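You operate a simulated robot arm through the tools that you are given. There is no shell and no other tool. Be economical: measure what you need, move in short steps, check, and stop when the job is done.

The job below is to be done with a simulated robot arm. You get a single attempt, and the scene is never put back.

JOB
Stand the shim with the largest size on its label from the top of the bookcase beside the pill box. It goes on the side that lies toward x +0.0, y +1.0 (a direction in the base frame), with about 3 cm between them.
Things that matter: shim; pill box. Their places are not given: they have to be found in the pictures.

The check looks at the end state, three seconds after you hand in, the way a careful person would. Anything else that was tipped, shoved, dropped, spilled or broken makes it a failure.

ROBOT AND FRAMES
A 7-joint arm with a two-finger parallel gripper, fixed in place. Base frame: the origin is at the foot of the arm, x ahead of it, y to its left, z up; the work surface is at about z = 0.8. Lengths are in m, angles in rad, forces in N, time in s.
With the tool pointing down near the work surface it reaches from about 0.24 to 0.68 m from the base axis. Its first joint turns from -1.152 to 1.152 rad. Payload 2.4 kg.
Tool frame: the origin (TCP) lies between the finger pads and is the grasp point; the fingertips stand 0.03 m ahead of it; z points along the fingers, y is the line along which they close. Largest opening 0.094 m; finger width 0.028, thickness 0.01; the body of the gripper, 0.05 by 0.096 m, starts 0.055 m behind the TCP.
Orientation is that of the tool frame in the base frame, as a unit quaternion [w, x, y, z]. With the fingers straight down and closing along the base's y, the tool's x points along the base's -x, its y along +y and its z along -z.

CONTROLS
- The arm moves only by the tool apply_moves. Its argument "commands" is a list of rows, each a list of 2 entries, a list of its own where there are three numbers: the shift along the tool's x, y, z in cm, then the turn about the tool's z in rad. In form: [[[x, y, z], yaw], ...]. A call has 1 to 10 rows; each row shifts and turns the commanded pose from where the row before left it, along the tool's axes as they then stand. "jaw" is the closure in counts, from 0 (fully open) to 255 (shut), set as the call begins (left out, the last holds). Rows are played at 5 a second. More than 0.05 m and 0.15 rad between two rows, or a gripper value outside its range, and nothing of the call is played. Where a pose cannot be reached the arm comes as near as it can. A force on the tool above 40 N (or 10 N above the force at the start of the call, whichever is more), or a blocked arm, ends the call early, and 0.2 s more pass. The fingers move at their own pace (about 0.153 m/s each) and stop on an object; they squeeze with about 40 N. The grip force told is the motor's: it shows also when the fingers shut on nothing. Time passes only in rows, and 0.2 s behind the last, so rows that do not move let the fingers close. It gives the time, the measured TCP pose, the force on the tool (base axes), the opening and the grip force at its end, in the units of the frame above (readings bear some noise), and new pictures: "show" is both (left out), scene, wrist or none.
- Cameras (640 x 400 px; columns grow to the right, rows downward): "scene" is fixed at [0.0482, 0.4889, 1.4343]; the picture's right is [-0.60, -0.80, 0.00], its down [-0.52, 0.39, -0.76] and it looks along [0.60, -0.46, -0.65] (base axes); focal length 357 px, centre (320, 200). "wrist" rides on the gripper at [-0.037, 0, -0.058] in the tool frame; the picture's right is [0.00, -1.00, 0.00], its down [0.97, 0.00, -0.24] and it looks along [0.24, 0.00, 0.97] (tool axes); focal length 218 px, centre (320, 200).
- locate(camera, pixels): for up to 12 pixels [column, row] of the newest picture of that camera ("zoom" is the newest enlarged one), the place [x, y, z] in the base frame of the surface seen there, good to about 0.002 m. No time passes.
- zoom(camera, box): a new picture of the part [left, top, right, bottom] of that camera's present view, enlarged. No time passes.
- sign_off(): hands the job in; it is judged then, once.

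Go step by step. Measure first, check grasps and placings, and put right what went wrong. The budget is 60 turns and 120 pictures, counting those below and the enlarged ones. Unless the task says otherwise, let go and move clear before handing in, and close with one line.

The tools are called as a command line: name --argument value ..., lists and objects as JSON in quotes. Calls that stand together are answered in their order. apply_moves: Moves the arm, as the interface text tells. Its arguments: {"type":"object","properties":{"commands":{"type":"array","items":{"type":"array"}},"jaw":{"type":"number"},"show":{"type":"string","enum":["both","scene","wrist","none"]}},"required":["commands"]} The other tools are called the same way: locate (camera, pixels) gives the place of the surface under pixels of a picture; zoom (camera, box) takes an enlarged picture of a part of a camera's view; sign_off () hands the job in.

At the start:

```text
time: 0.0
tool_pos: [0.4116, -0.0228, 1.012]
tool_rot: [0.001, -0.001, 1.0, 0.001]
contact_force: [-0.9, -0.5, 0.8]
gripper_width: 0.094
finger_force: 0.0
```

scene: 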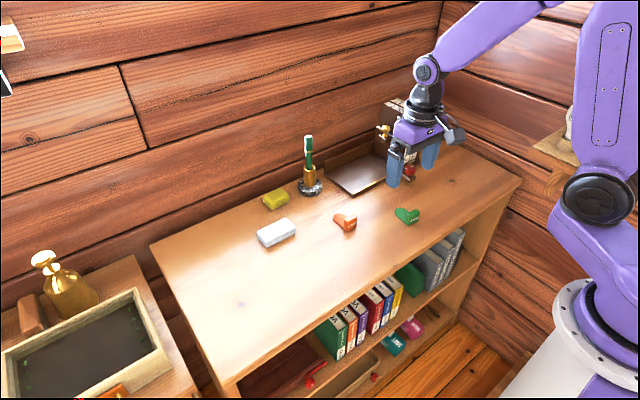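
wrist: 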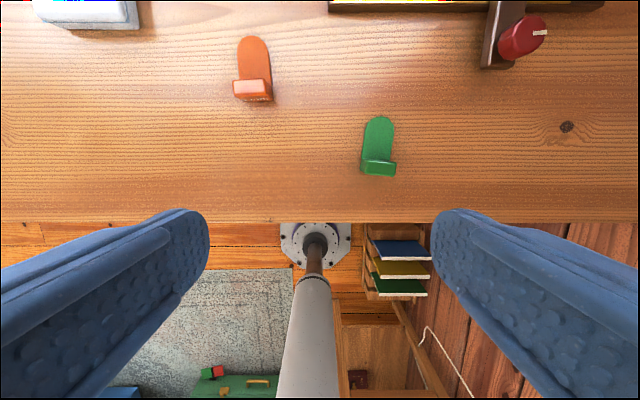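

The scene shows small L-shaped pieces (orange ~345,221, green ~406,215), a yellow-green piece (275,200), and a white box (276,233). I'll zoom in to read labels.

zoom --camera "scene" --box '[310, 180, 440, 260]'

zoom --camera "scene" --box '[240, 170, 340, 255]'

zoom --camera "scene" --box '[330, 90, 470, 210]'

locate --camera "scene" --pixels '[[275, 228], [345, 220], [406, 213], [275, 197], [358, 175], [411, 170], [257, 234], [295, 230], [270, 247], [220, 300]]'

```text
4.92 times, centred on (375, 220) of scene
```

zoom: 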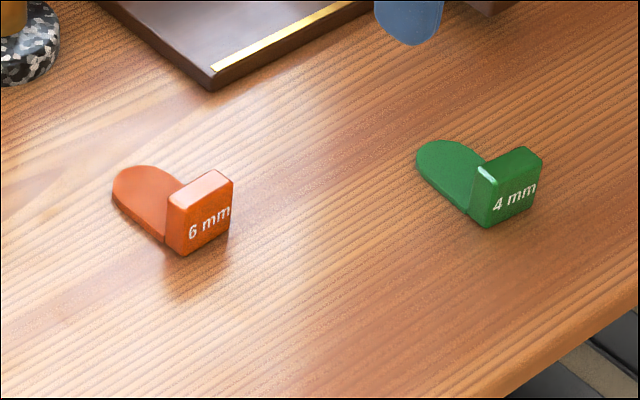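

```text
4.71 times, centred on (290, 212) of scene
```

zoom: 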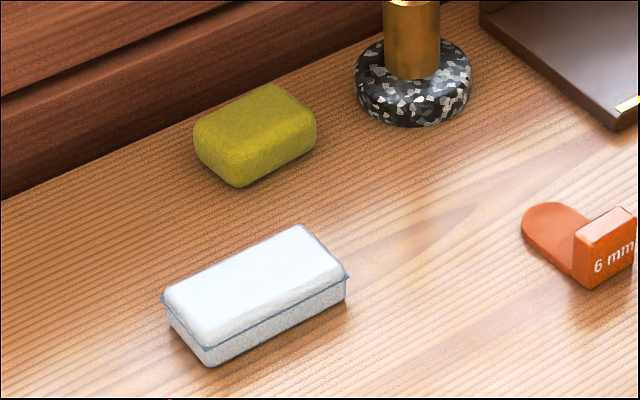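

```text
3.33 times, centred on (400, 150) of scene
```

zoom: 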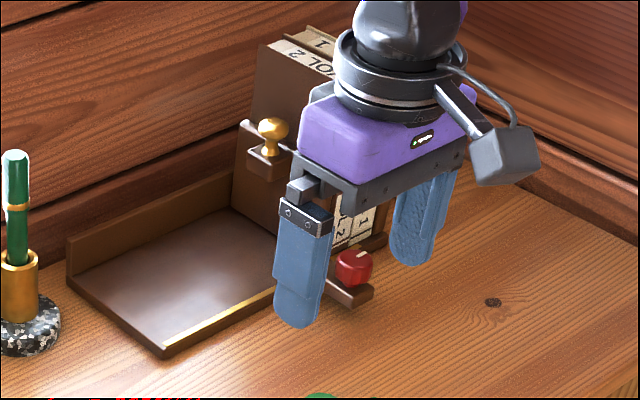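

```text
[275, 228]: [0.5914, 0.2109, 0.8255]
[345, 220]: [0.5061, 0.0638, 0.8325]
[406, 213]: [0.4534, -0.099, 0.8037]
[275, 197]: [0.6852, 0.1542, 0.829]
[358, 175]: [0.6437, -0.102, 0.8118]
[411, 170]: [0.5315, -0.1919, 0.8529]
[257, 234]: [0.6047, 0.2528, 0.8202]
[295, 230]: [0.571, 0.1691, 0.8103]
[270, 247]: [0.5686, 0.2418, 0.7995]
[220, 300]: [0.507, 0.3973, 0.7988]
```

The pieces read "6 mm" (orange) and "4 mm" (green); the white seamed box is the pill box. I'll move the arm toward +y and check for anything hidden behind it, and measure the orange shim more closely.

apply_moves --commands '[[[0, 4, 0], 0], [[0, 4, 0], 0], [[-1, 1, 0], 0], [[-2, 0, 0], 0], [[-2, 0, 0], 0]]'

zoom --camera "scene" --box '[370, 80, 530, 200]'

zoom --camera "scene" --box '[320, 200, 370, 240]'

```text
time: 1.2
tool_pos: [0.4618, 0.0678, 1.0109]
tool_rot: [0.0, 0.001, 1.0, 0.001]
contact_force: [0.4, 0.4, 0.3]
gripper_width: 0.0941
finger_force: 0.0
```

scene: 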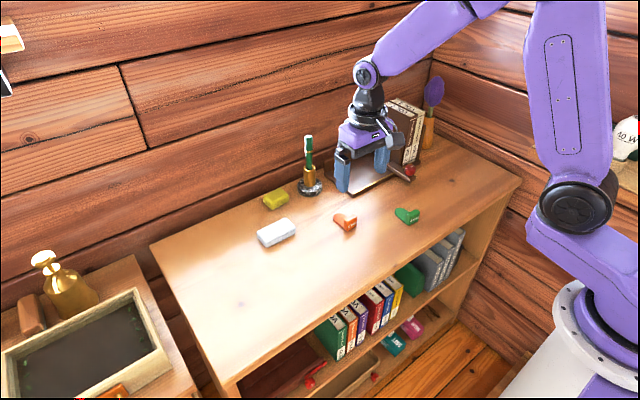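
wrist: 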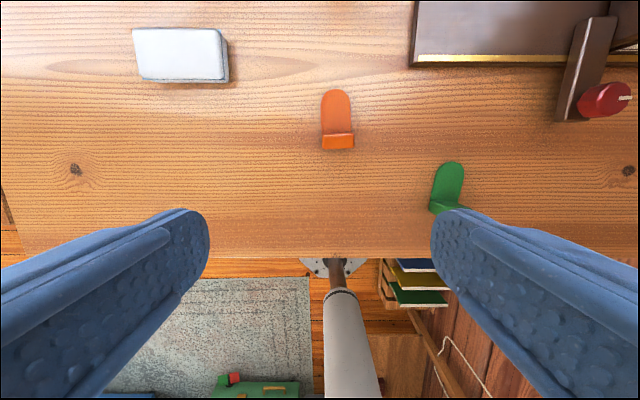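

```text
3.33 times, centred on (450, 140) of scene
```

zoom: 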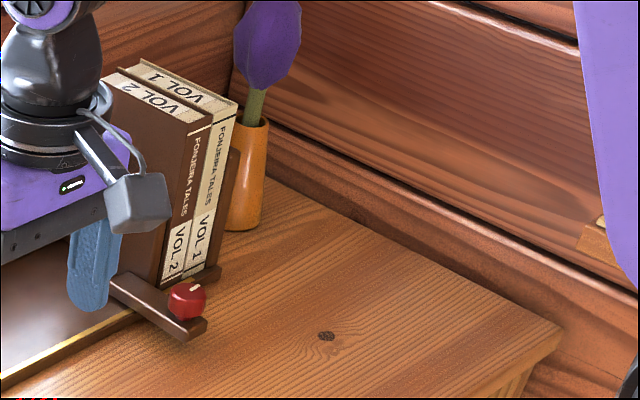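

```text
10.00 times, centred on (345, 220) of scene
```

zoom: 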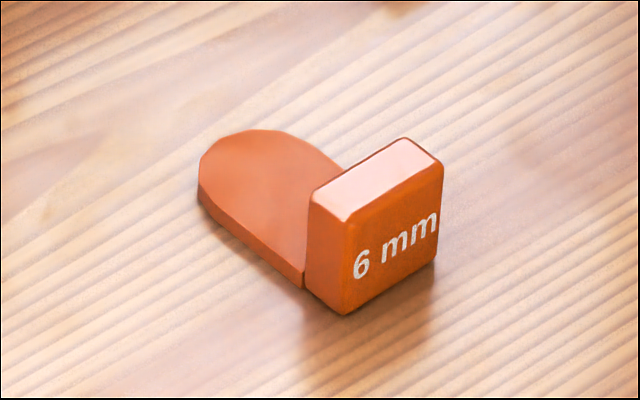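

No other shims are on top, so it's the orange 6 mm one. I'll measure its upstand and tongue, and the corners of the pill box in the wrist view (132–230, 28–83).

locate --camera "zoom" --pixels '[[322, 196], [345, 216], [433, 165], [400, 142], [345, 305], [432, 255], [205, 160], [265, 135], [298, 275], [380, 175]]'

locate --camera "wrist" --pixels '[[136, 31], [220, 31], [143, 77], [222, 77], [180, 55], [227, 60], [325, 134], [351, 133], [324, 146], [352, 146], [338, 92], [100, 60]]'

zoom --camera "scene" --box '[240, 205, 320, 255]'

```text
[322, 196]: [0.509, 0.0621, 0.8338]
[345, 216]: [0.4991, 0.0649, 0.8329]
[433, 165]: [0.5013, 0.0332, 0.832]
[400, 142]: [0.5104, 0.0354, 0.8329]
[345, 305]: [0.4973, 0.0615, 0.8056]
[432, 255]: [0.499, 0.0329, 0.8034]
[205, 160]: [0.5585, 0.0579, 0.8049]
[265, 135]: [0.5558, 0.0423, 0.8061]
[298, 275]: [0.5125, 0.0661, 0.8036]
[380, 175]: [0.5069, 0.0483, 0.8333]
```

```text
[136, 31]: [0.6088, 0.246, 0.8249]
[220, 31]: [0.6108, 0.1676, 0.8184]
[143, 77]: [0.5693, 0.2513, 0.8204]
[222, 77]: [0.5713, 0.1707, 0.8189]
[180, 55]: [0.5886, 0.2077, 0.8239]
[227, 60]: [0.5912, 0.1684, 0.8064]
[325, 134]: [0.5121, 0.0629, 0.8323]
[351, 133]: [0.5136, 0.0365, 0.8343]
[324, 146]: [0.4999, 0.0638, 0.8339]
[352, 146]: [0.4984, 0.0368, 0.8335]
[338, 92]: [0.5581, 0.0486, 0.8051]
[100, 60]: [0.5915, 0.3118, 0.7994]
```

```text
8.00 times, centred on (280, 230) of scene
```

zoom: 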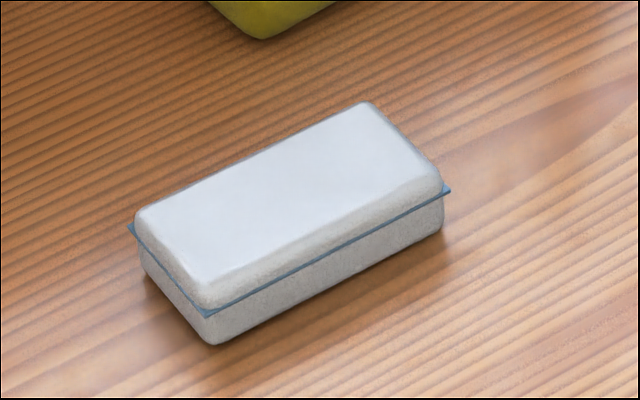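

I measured the shim's upstand at x 0.498–0.513, y 0.034–0.065, top at z 0.834. I'll get the pill box's rim edges and the pen's position, and descend part way above the shim.

locate --camera "zoom" --pixels '[[131, 228], [209, 314], [444, 190], [212, 338], [147, 265], [180, 300], [170, 220]]'

locate --camera "scene" --pixels '[[309, 140], [310, 185]]'

apply_moves --commands '[[[-2.5, -1, 0], 0], [[-2.4, -0.9, 0], 0], [[0, 0, 4], 0], [[0, 0, 4], 0], [[0, 0, 3], 0], [[0, 0, 0], 0]]'

```text
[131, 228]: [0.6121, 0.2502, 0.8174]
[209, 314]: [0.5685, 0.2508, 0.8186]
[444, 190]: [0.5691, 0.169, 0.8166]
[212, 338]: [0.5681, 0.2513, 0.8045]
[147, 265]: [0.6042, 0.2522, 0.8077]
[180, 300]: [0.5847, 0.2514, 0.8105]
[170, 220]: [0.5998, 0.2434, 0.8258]
```

```text
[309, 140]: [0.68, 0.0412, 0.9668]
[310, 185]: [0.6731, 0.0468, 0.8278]
```

```text
time: 2.6
tool_pos: [0.5105, 0.0496, 0.8995]
tool_rot: [0.0, -0.001, 1.0, 0.001]
contact_force: [0.2, 0.0, 0.4]
gripper_width: 0.094
finger_force: 0.1
```

scene: 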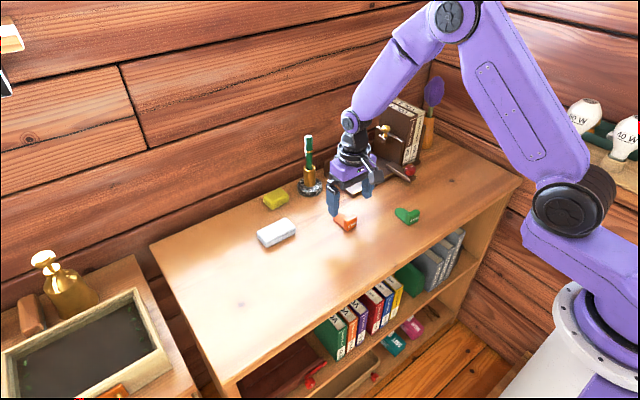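
wrist: 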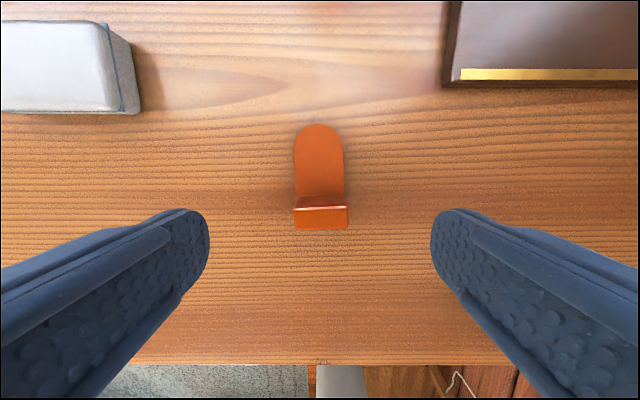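

The shim at (320,175) is centred between the fingers, so I'll descend to z≈0.836 and close.

apply_moves --commands '[[[0, 0, 2.5], 0], [[0, 0, 2.3], 0], [[0, 0, 1.5], 0], [[0, 0, 0], 0]]' --show "none"

apply_moves --commands '[[[0, 0, 0], 0], [[0, 0, 0], 0], [[0, 0, 0], 0], [[0, 0, 0], 0]]' --jaw 255

```text
time: 3.6
tool_pos: [0.509, 0.0492, 0.8385]
tool_rot: [0.001, 0.0, 1.0, 0.001]
contact_force: [-0.2, -0.2, -0.9]
gripper_width: 0.0941
finger_force: 0.1
```

```text
time: 4.6
tool_pos: [0.5107, 0.0475, 0.8388]
tool_rot: [0.001, -0.002, 1.0, 0.001]
contact_force: [1.2, 1.5, 5.8]
gripper_width: 0.032
finger_force: 40.5
```

scene: 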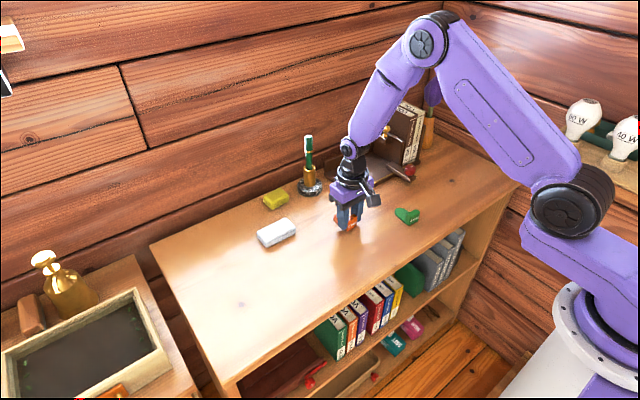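
wrist: 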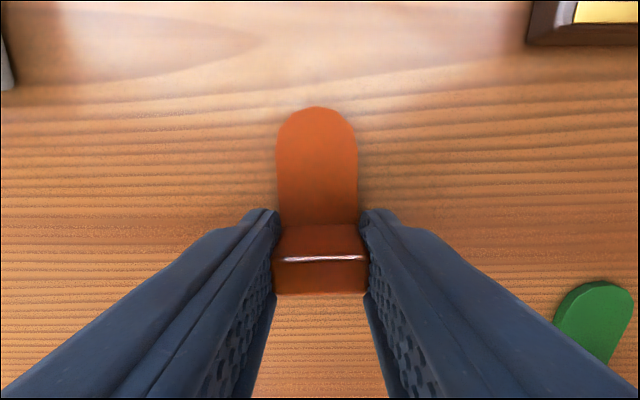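

The jaws hold the upstand (opening 0.032, 40 N). I'll lift, then carry over to the +y side of the box (edge y≈0.252; shim centre target y≈0.298, TCP x≈0.57).

apply_moves --commands '[[[0, 0, -3], 0], [[0, 0, -3.5], 0], [[0, 0, -3.5], 0], [[0, 0, 0], 0]]'

apply_moves --commands '[[[-0.5, 3, 0], 0], [[-0.8, 3.5, 0], 0], [[-0.8, 3.5, 0], 0], [[-0.8, 3.5, 0], 0], [[-0.8, 3.5, 0], 0], [[-0.8, 3.5, 0], 0], [[-0.8, 3.0, 0], 0], [[-0.6, 1.5, 0], 0], [[0, 0, 0], 0], [[0, 0, 0], 0]]'

```text
time: 5.6
tool_pos: [0.51, 0.0486, 0.9385]
tool_rot: [0.0, -0.001, 1.0, 0.001]
contact_force: [-0.2, -0.1, 0.4]
gripper_width: 0.032
finger_force: 40.1
```

scene: 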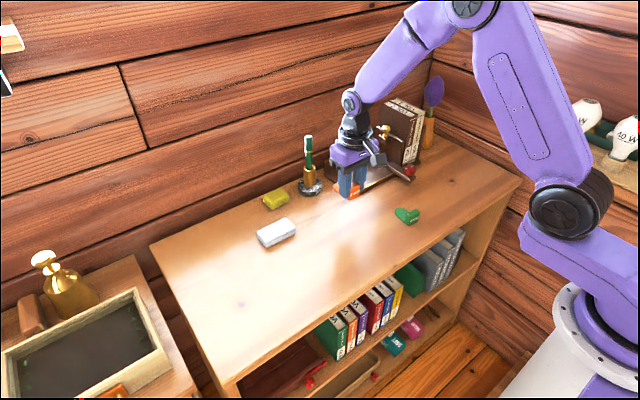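
wrist: 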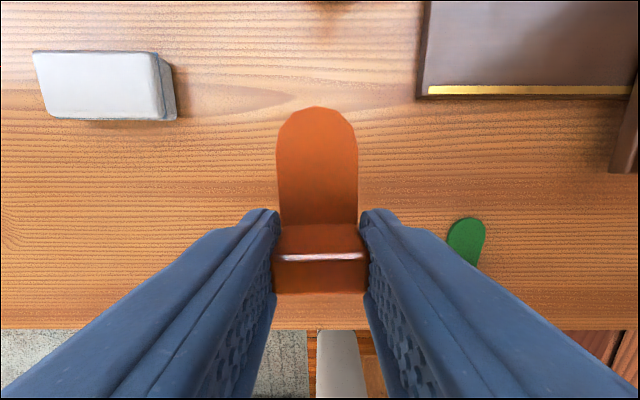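

```text
time: 7.8
tool_pos: [0.5679, 0.2987, 0.9383]
tool_rot: [0.001, -0.001, 1.0, 0.002]
contact_force: [-0.3, -0.6, -0.1]
gripper_width: 0.0319
finger_force: 40.0
```

scene: 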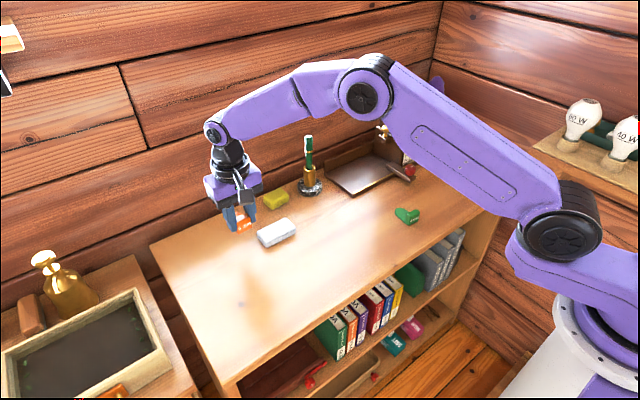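
wrist: 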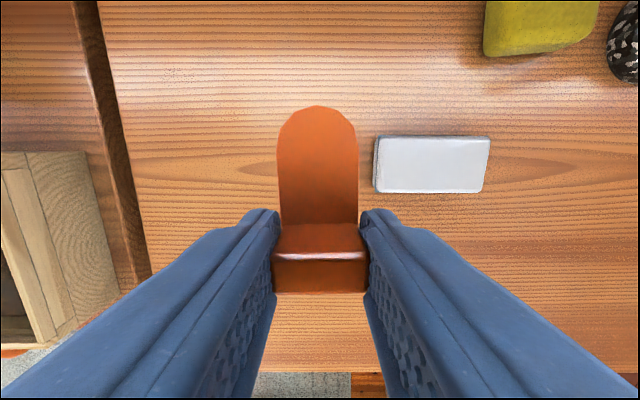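

The shim hangs at y≈0.298, clear of the box (375–490, 135–193). I'll lower it to just above the surface.

apply_moves --commands '[[[0, 0, 3], 0], [[0, 0, 3], 0], [[0, 0, 2], 0], [[0, 0, 1.3], 0], [[0, 0, 0.5], 0], [[0, 0, 0], 0], [[0, 0, 0], 0]]'

```text
time: 9.4
tool_pos: [0.5701, 0.2993, 0.8405]
tool_rot: [0.002, -0.001, 1.0, 0.001]
contact_force: [0.5, 0.7, -0.2]
gripper_width: 0.0318
finger_force: 40.3
```

scene: 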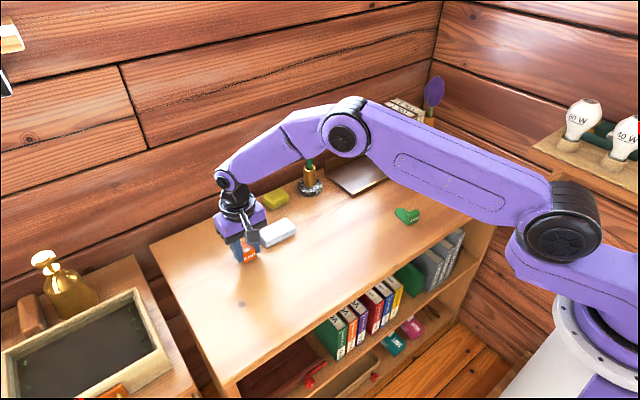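
wrist: 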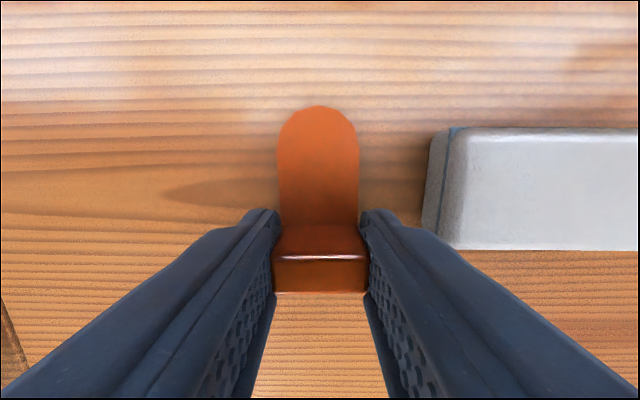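

Nearly down (z 0.8405, no contact force yet). I'll check the gap by locating the shim's and box's facing edges.

locate --camera "wrist" --pixels '[[282, 160], [356, 160], [318, 112], [436, 170], [442, 200], [340, 245]]'

apply_moves --commands '[[[0, 0, 0.15], 0], [[0, 0, 0], 0]]' --show "none"

```text
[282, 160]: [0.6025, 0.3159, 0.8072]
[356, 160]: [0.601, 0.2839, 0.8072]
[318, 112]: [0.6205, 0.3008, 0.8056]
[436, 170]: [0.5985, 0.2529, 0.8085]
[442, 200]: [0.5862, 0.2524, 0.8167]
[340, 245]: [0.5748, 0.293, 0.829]
```

```text
time: 10.0
tool_pos: [0.5696, 0.2986, 0.8391]
tool_rot: [0.001, -0.002, 1.0, 0.001]
contact_force: [-0.4, 0.6, -0.4]
gripper_width: 0.0317
finger_force: 40.2
```

The gap is 0.284−0.253 ≈ 3.1 cm. I'll touch down by a millimetre, then open only part way so the inner finger stays clear of the box.

apply_moves --commands '[[[0, 0, 0.1], 0], [[0, 0, 0], 0]]' --show "none"

apply_moves --commands '[[[0, 0, 0], 0], [[0, 0, 0], 0], [[0, 0, 0], 0]]' --jaw 130

```text
time: 10.6
tool_pos: [0.5695, 0.299, 0.8393]
tool_rot: [0.0, -0.001, 1.0, 0.0]
contact_force: [-0.7, -1.2, 2.3]
gripper_width: 0.0319
finger_force: 39.6
```

```text
time: 11.4
tool_pos: [0.5689, 0.2983, 0.8385]
tool_rot: [0.001, -0.002, 1.0, 0.001]
contact_force: [0.3, 0.1, 0.1]
gripper_width: 0.0461
finger_force: 0.1
```

scene: 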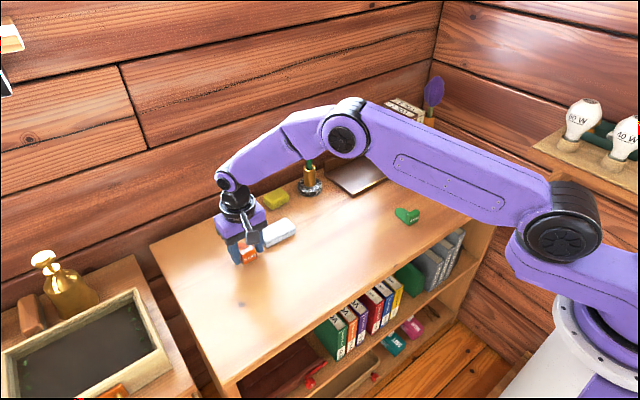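
wrist: 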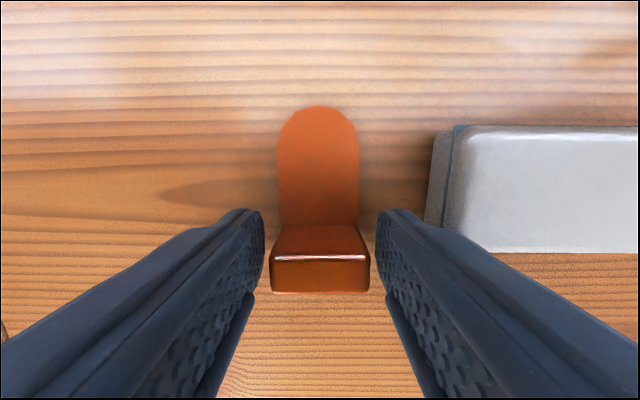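

The shim is released and standing, with the fingers clear on both sides. I'll raise straight up and back off.

apply_moves --commands '[[[0, 0, -2.5], 0], [[0, 0, -4], 0], [[0, 0, -4], 0], [[0, 0, -4], 0], [[3, 0, 0], 0], [[4, 0, 0], 0], [[4, 0, 0], 0], [[0, 0, 0], 0]]'

zoom --camera "scene" --box '[210, 170, 340, 270]'

```text
time: 13.2
tool_pos: [0.4573, 0.3017, 0.9851]
tool_rot: [0.0, 0.0, 1.0, 0.001]
contact_force: [0.6, -0.5, -1.1]
gripper_width: 0.046
finger_force: 0.0
```

scene: 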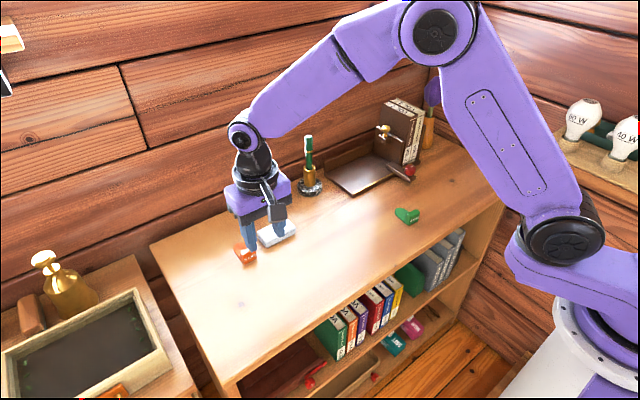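
wrist: 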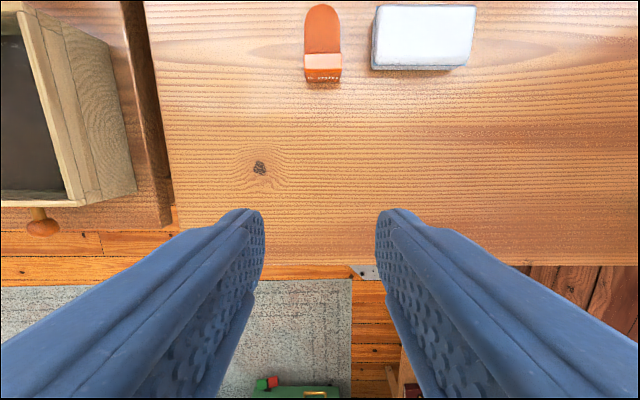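

```text
4.00 times, centred on (275, 220) of scene
```

zoom: 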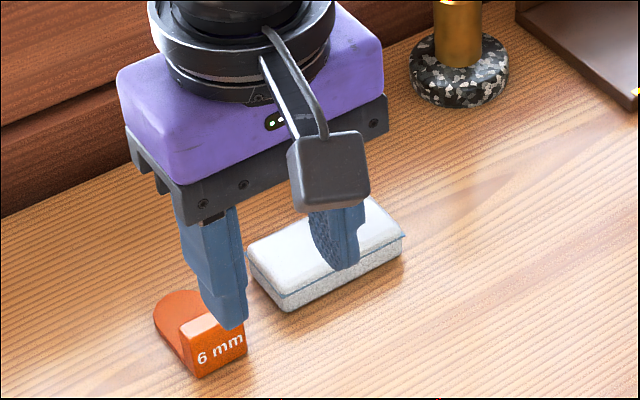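

The wrist view shows the orange shim standing beside the pill box on the +y side with a gap of about 3 cm, nothing else has moved, and the arm is clear. I'll hand in.

sign_off

```text
The job is handed in.
```

The 6 mm shim, the largest of the two on top of the bookcase, now stands on the +y side of the pill box with a measured gap of about 3.1 cm.
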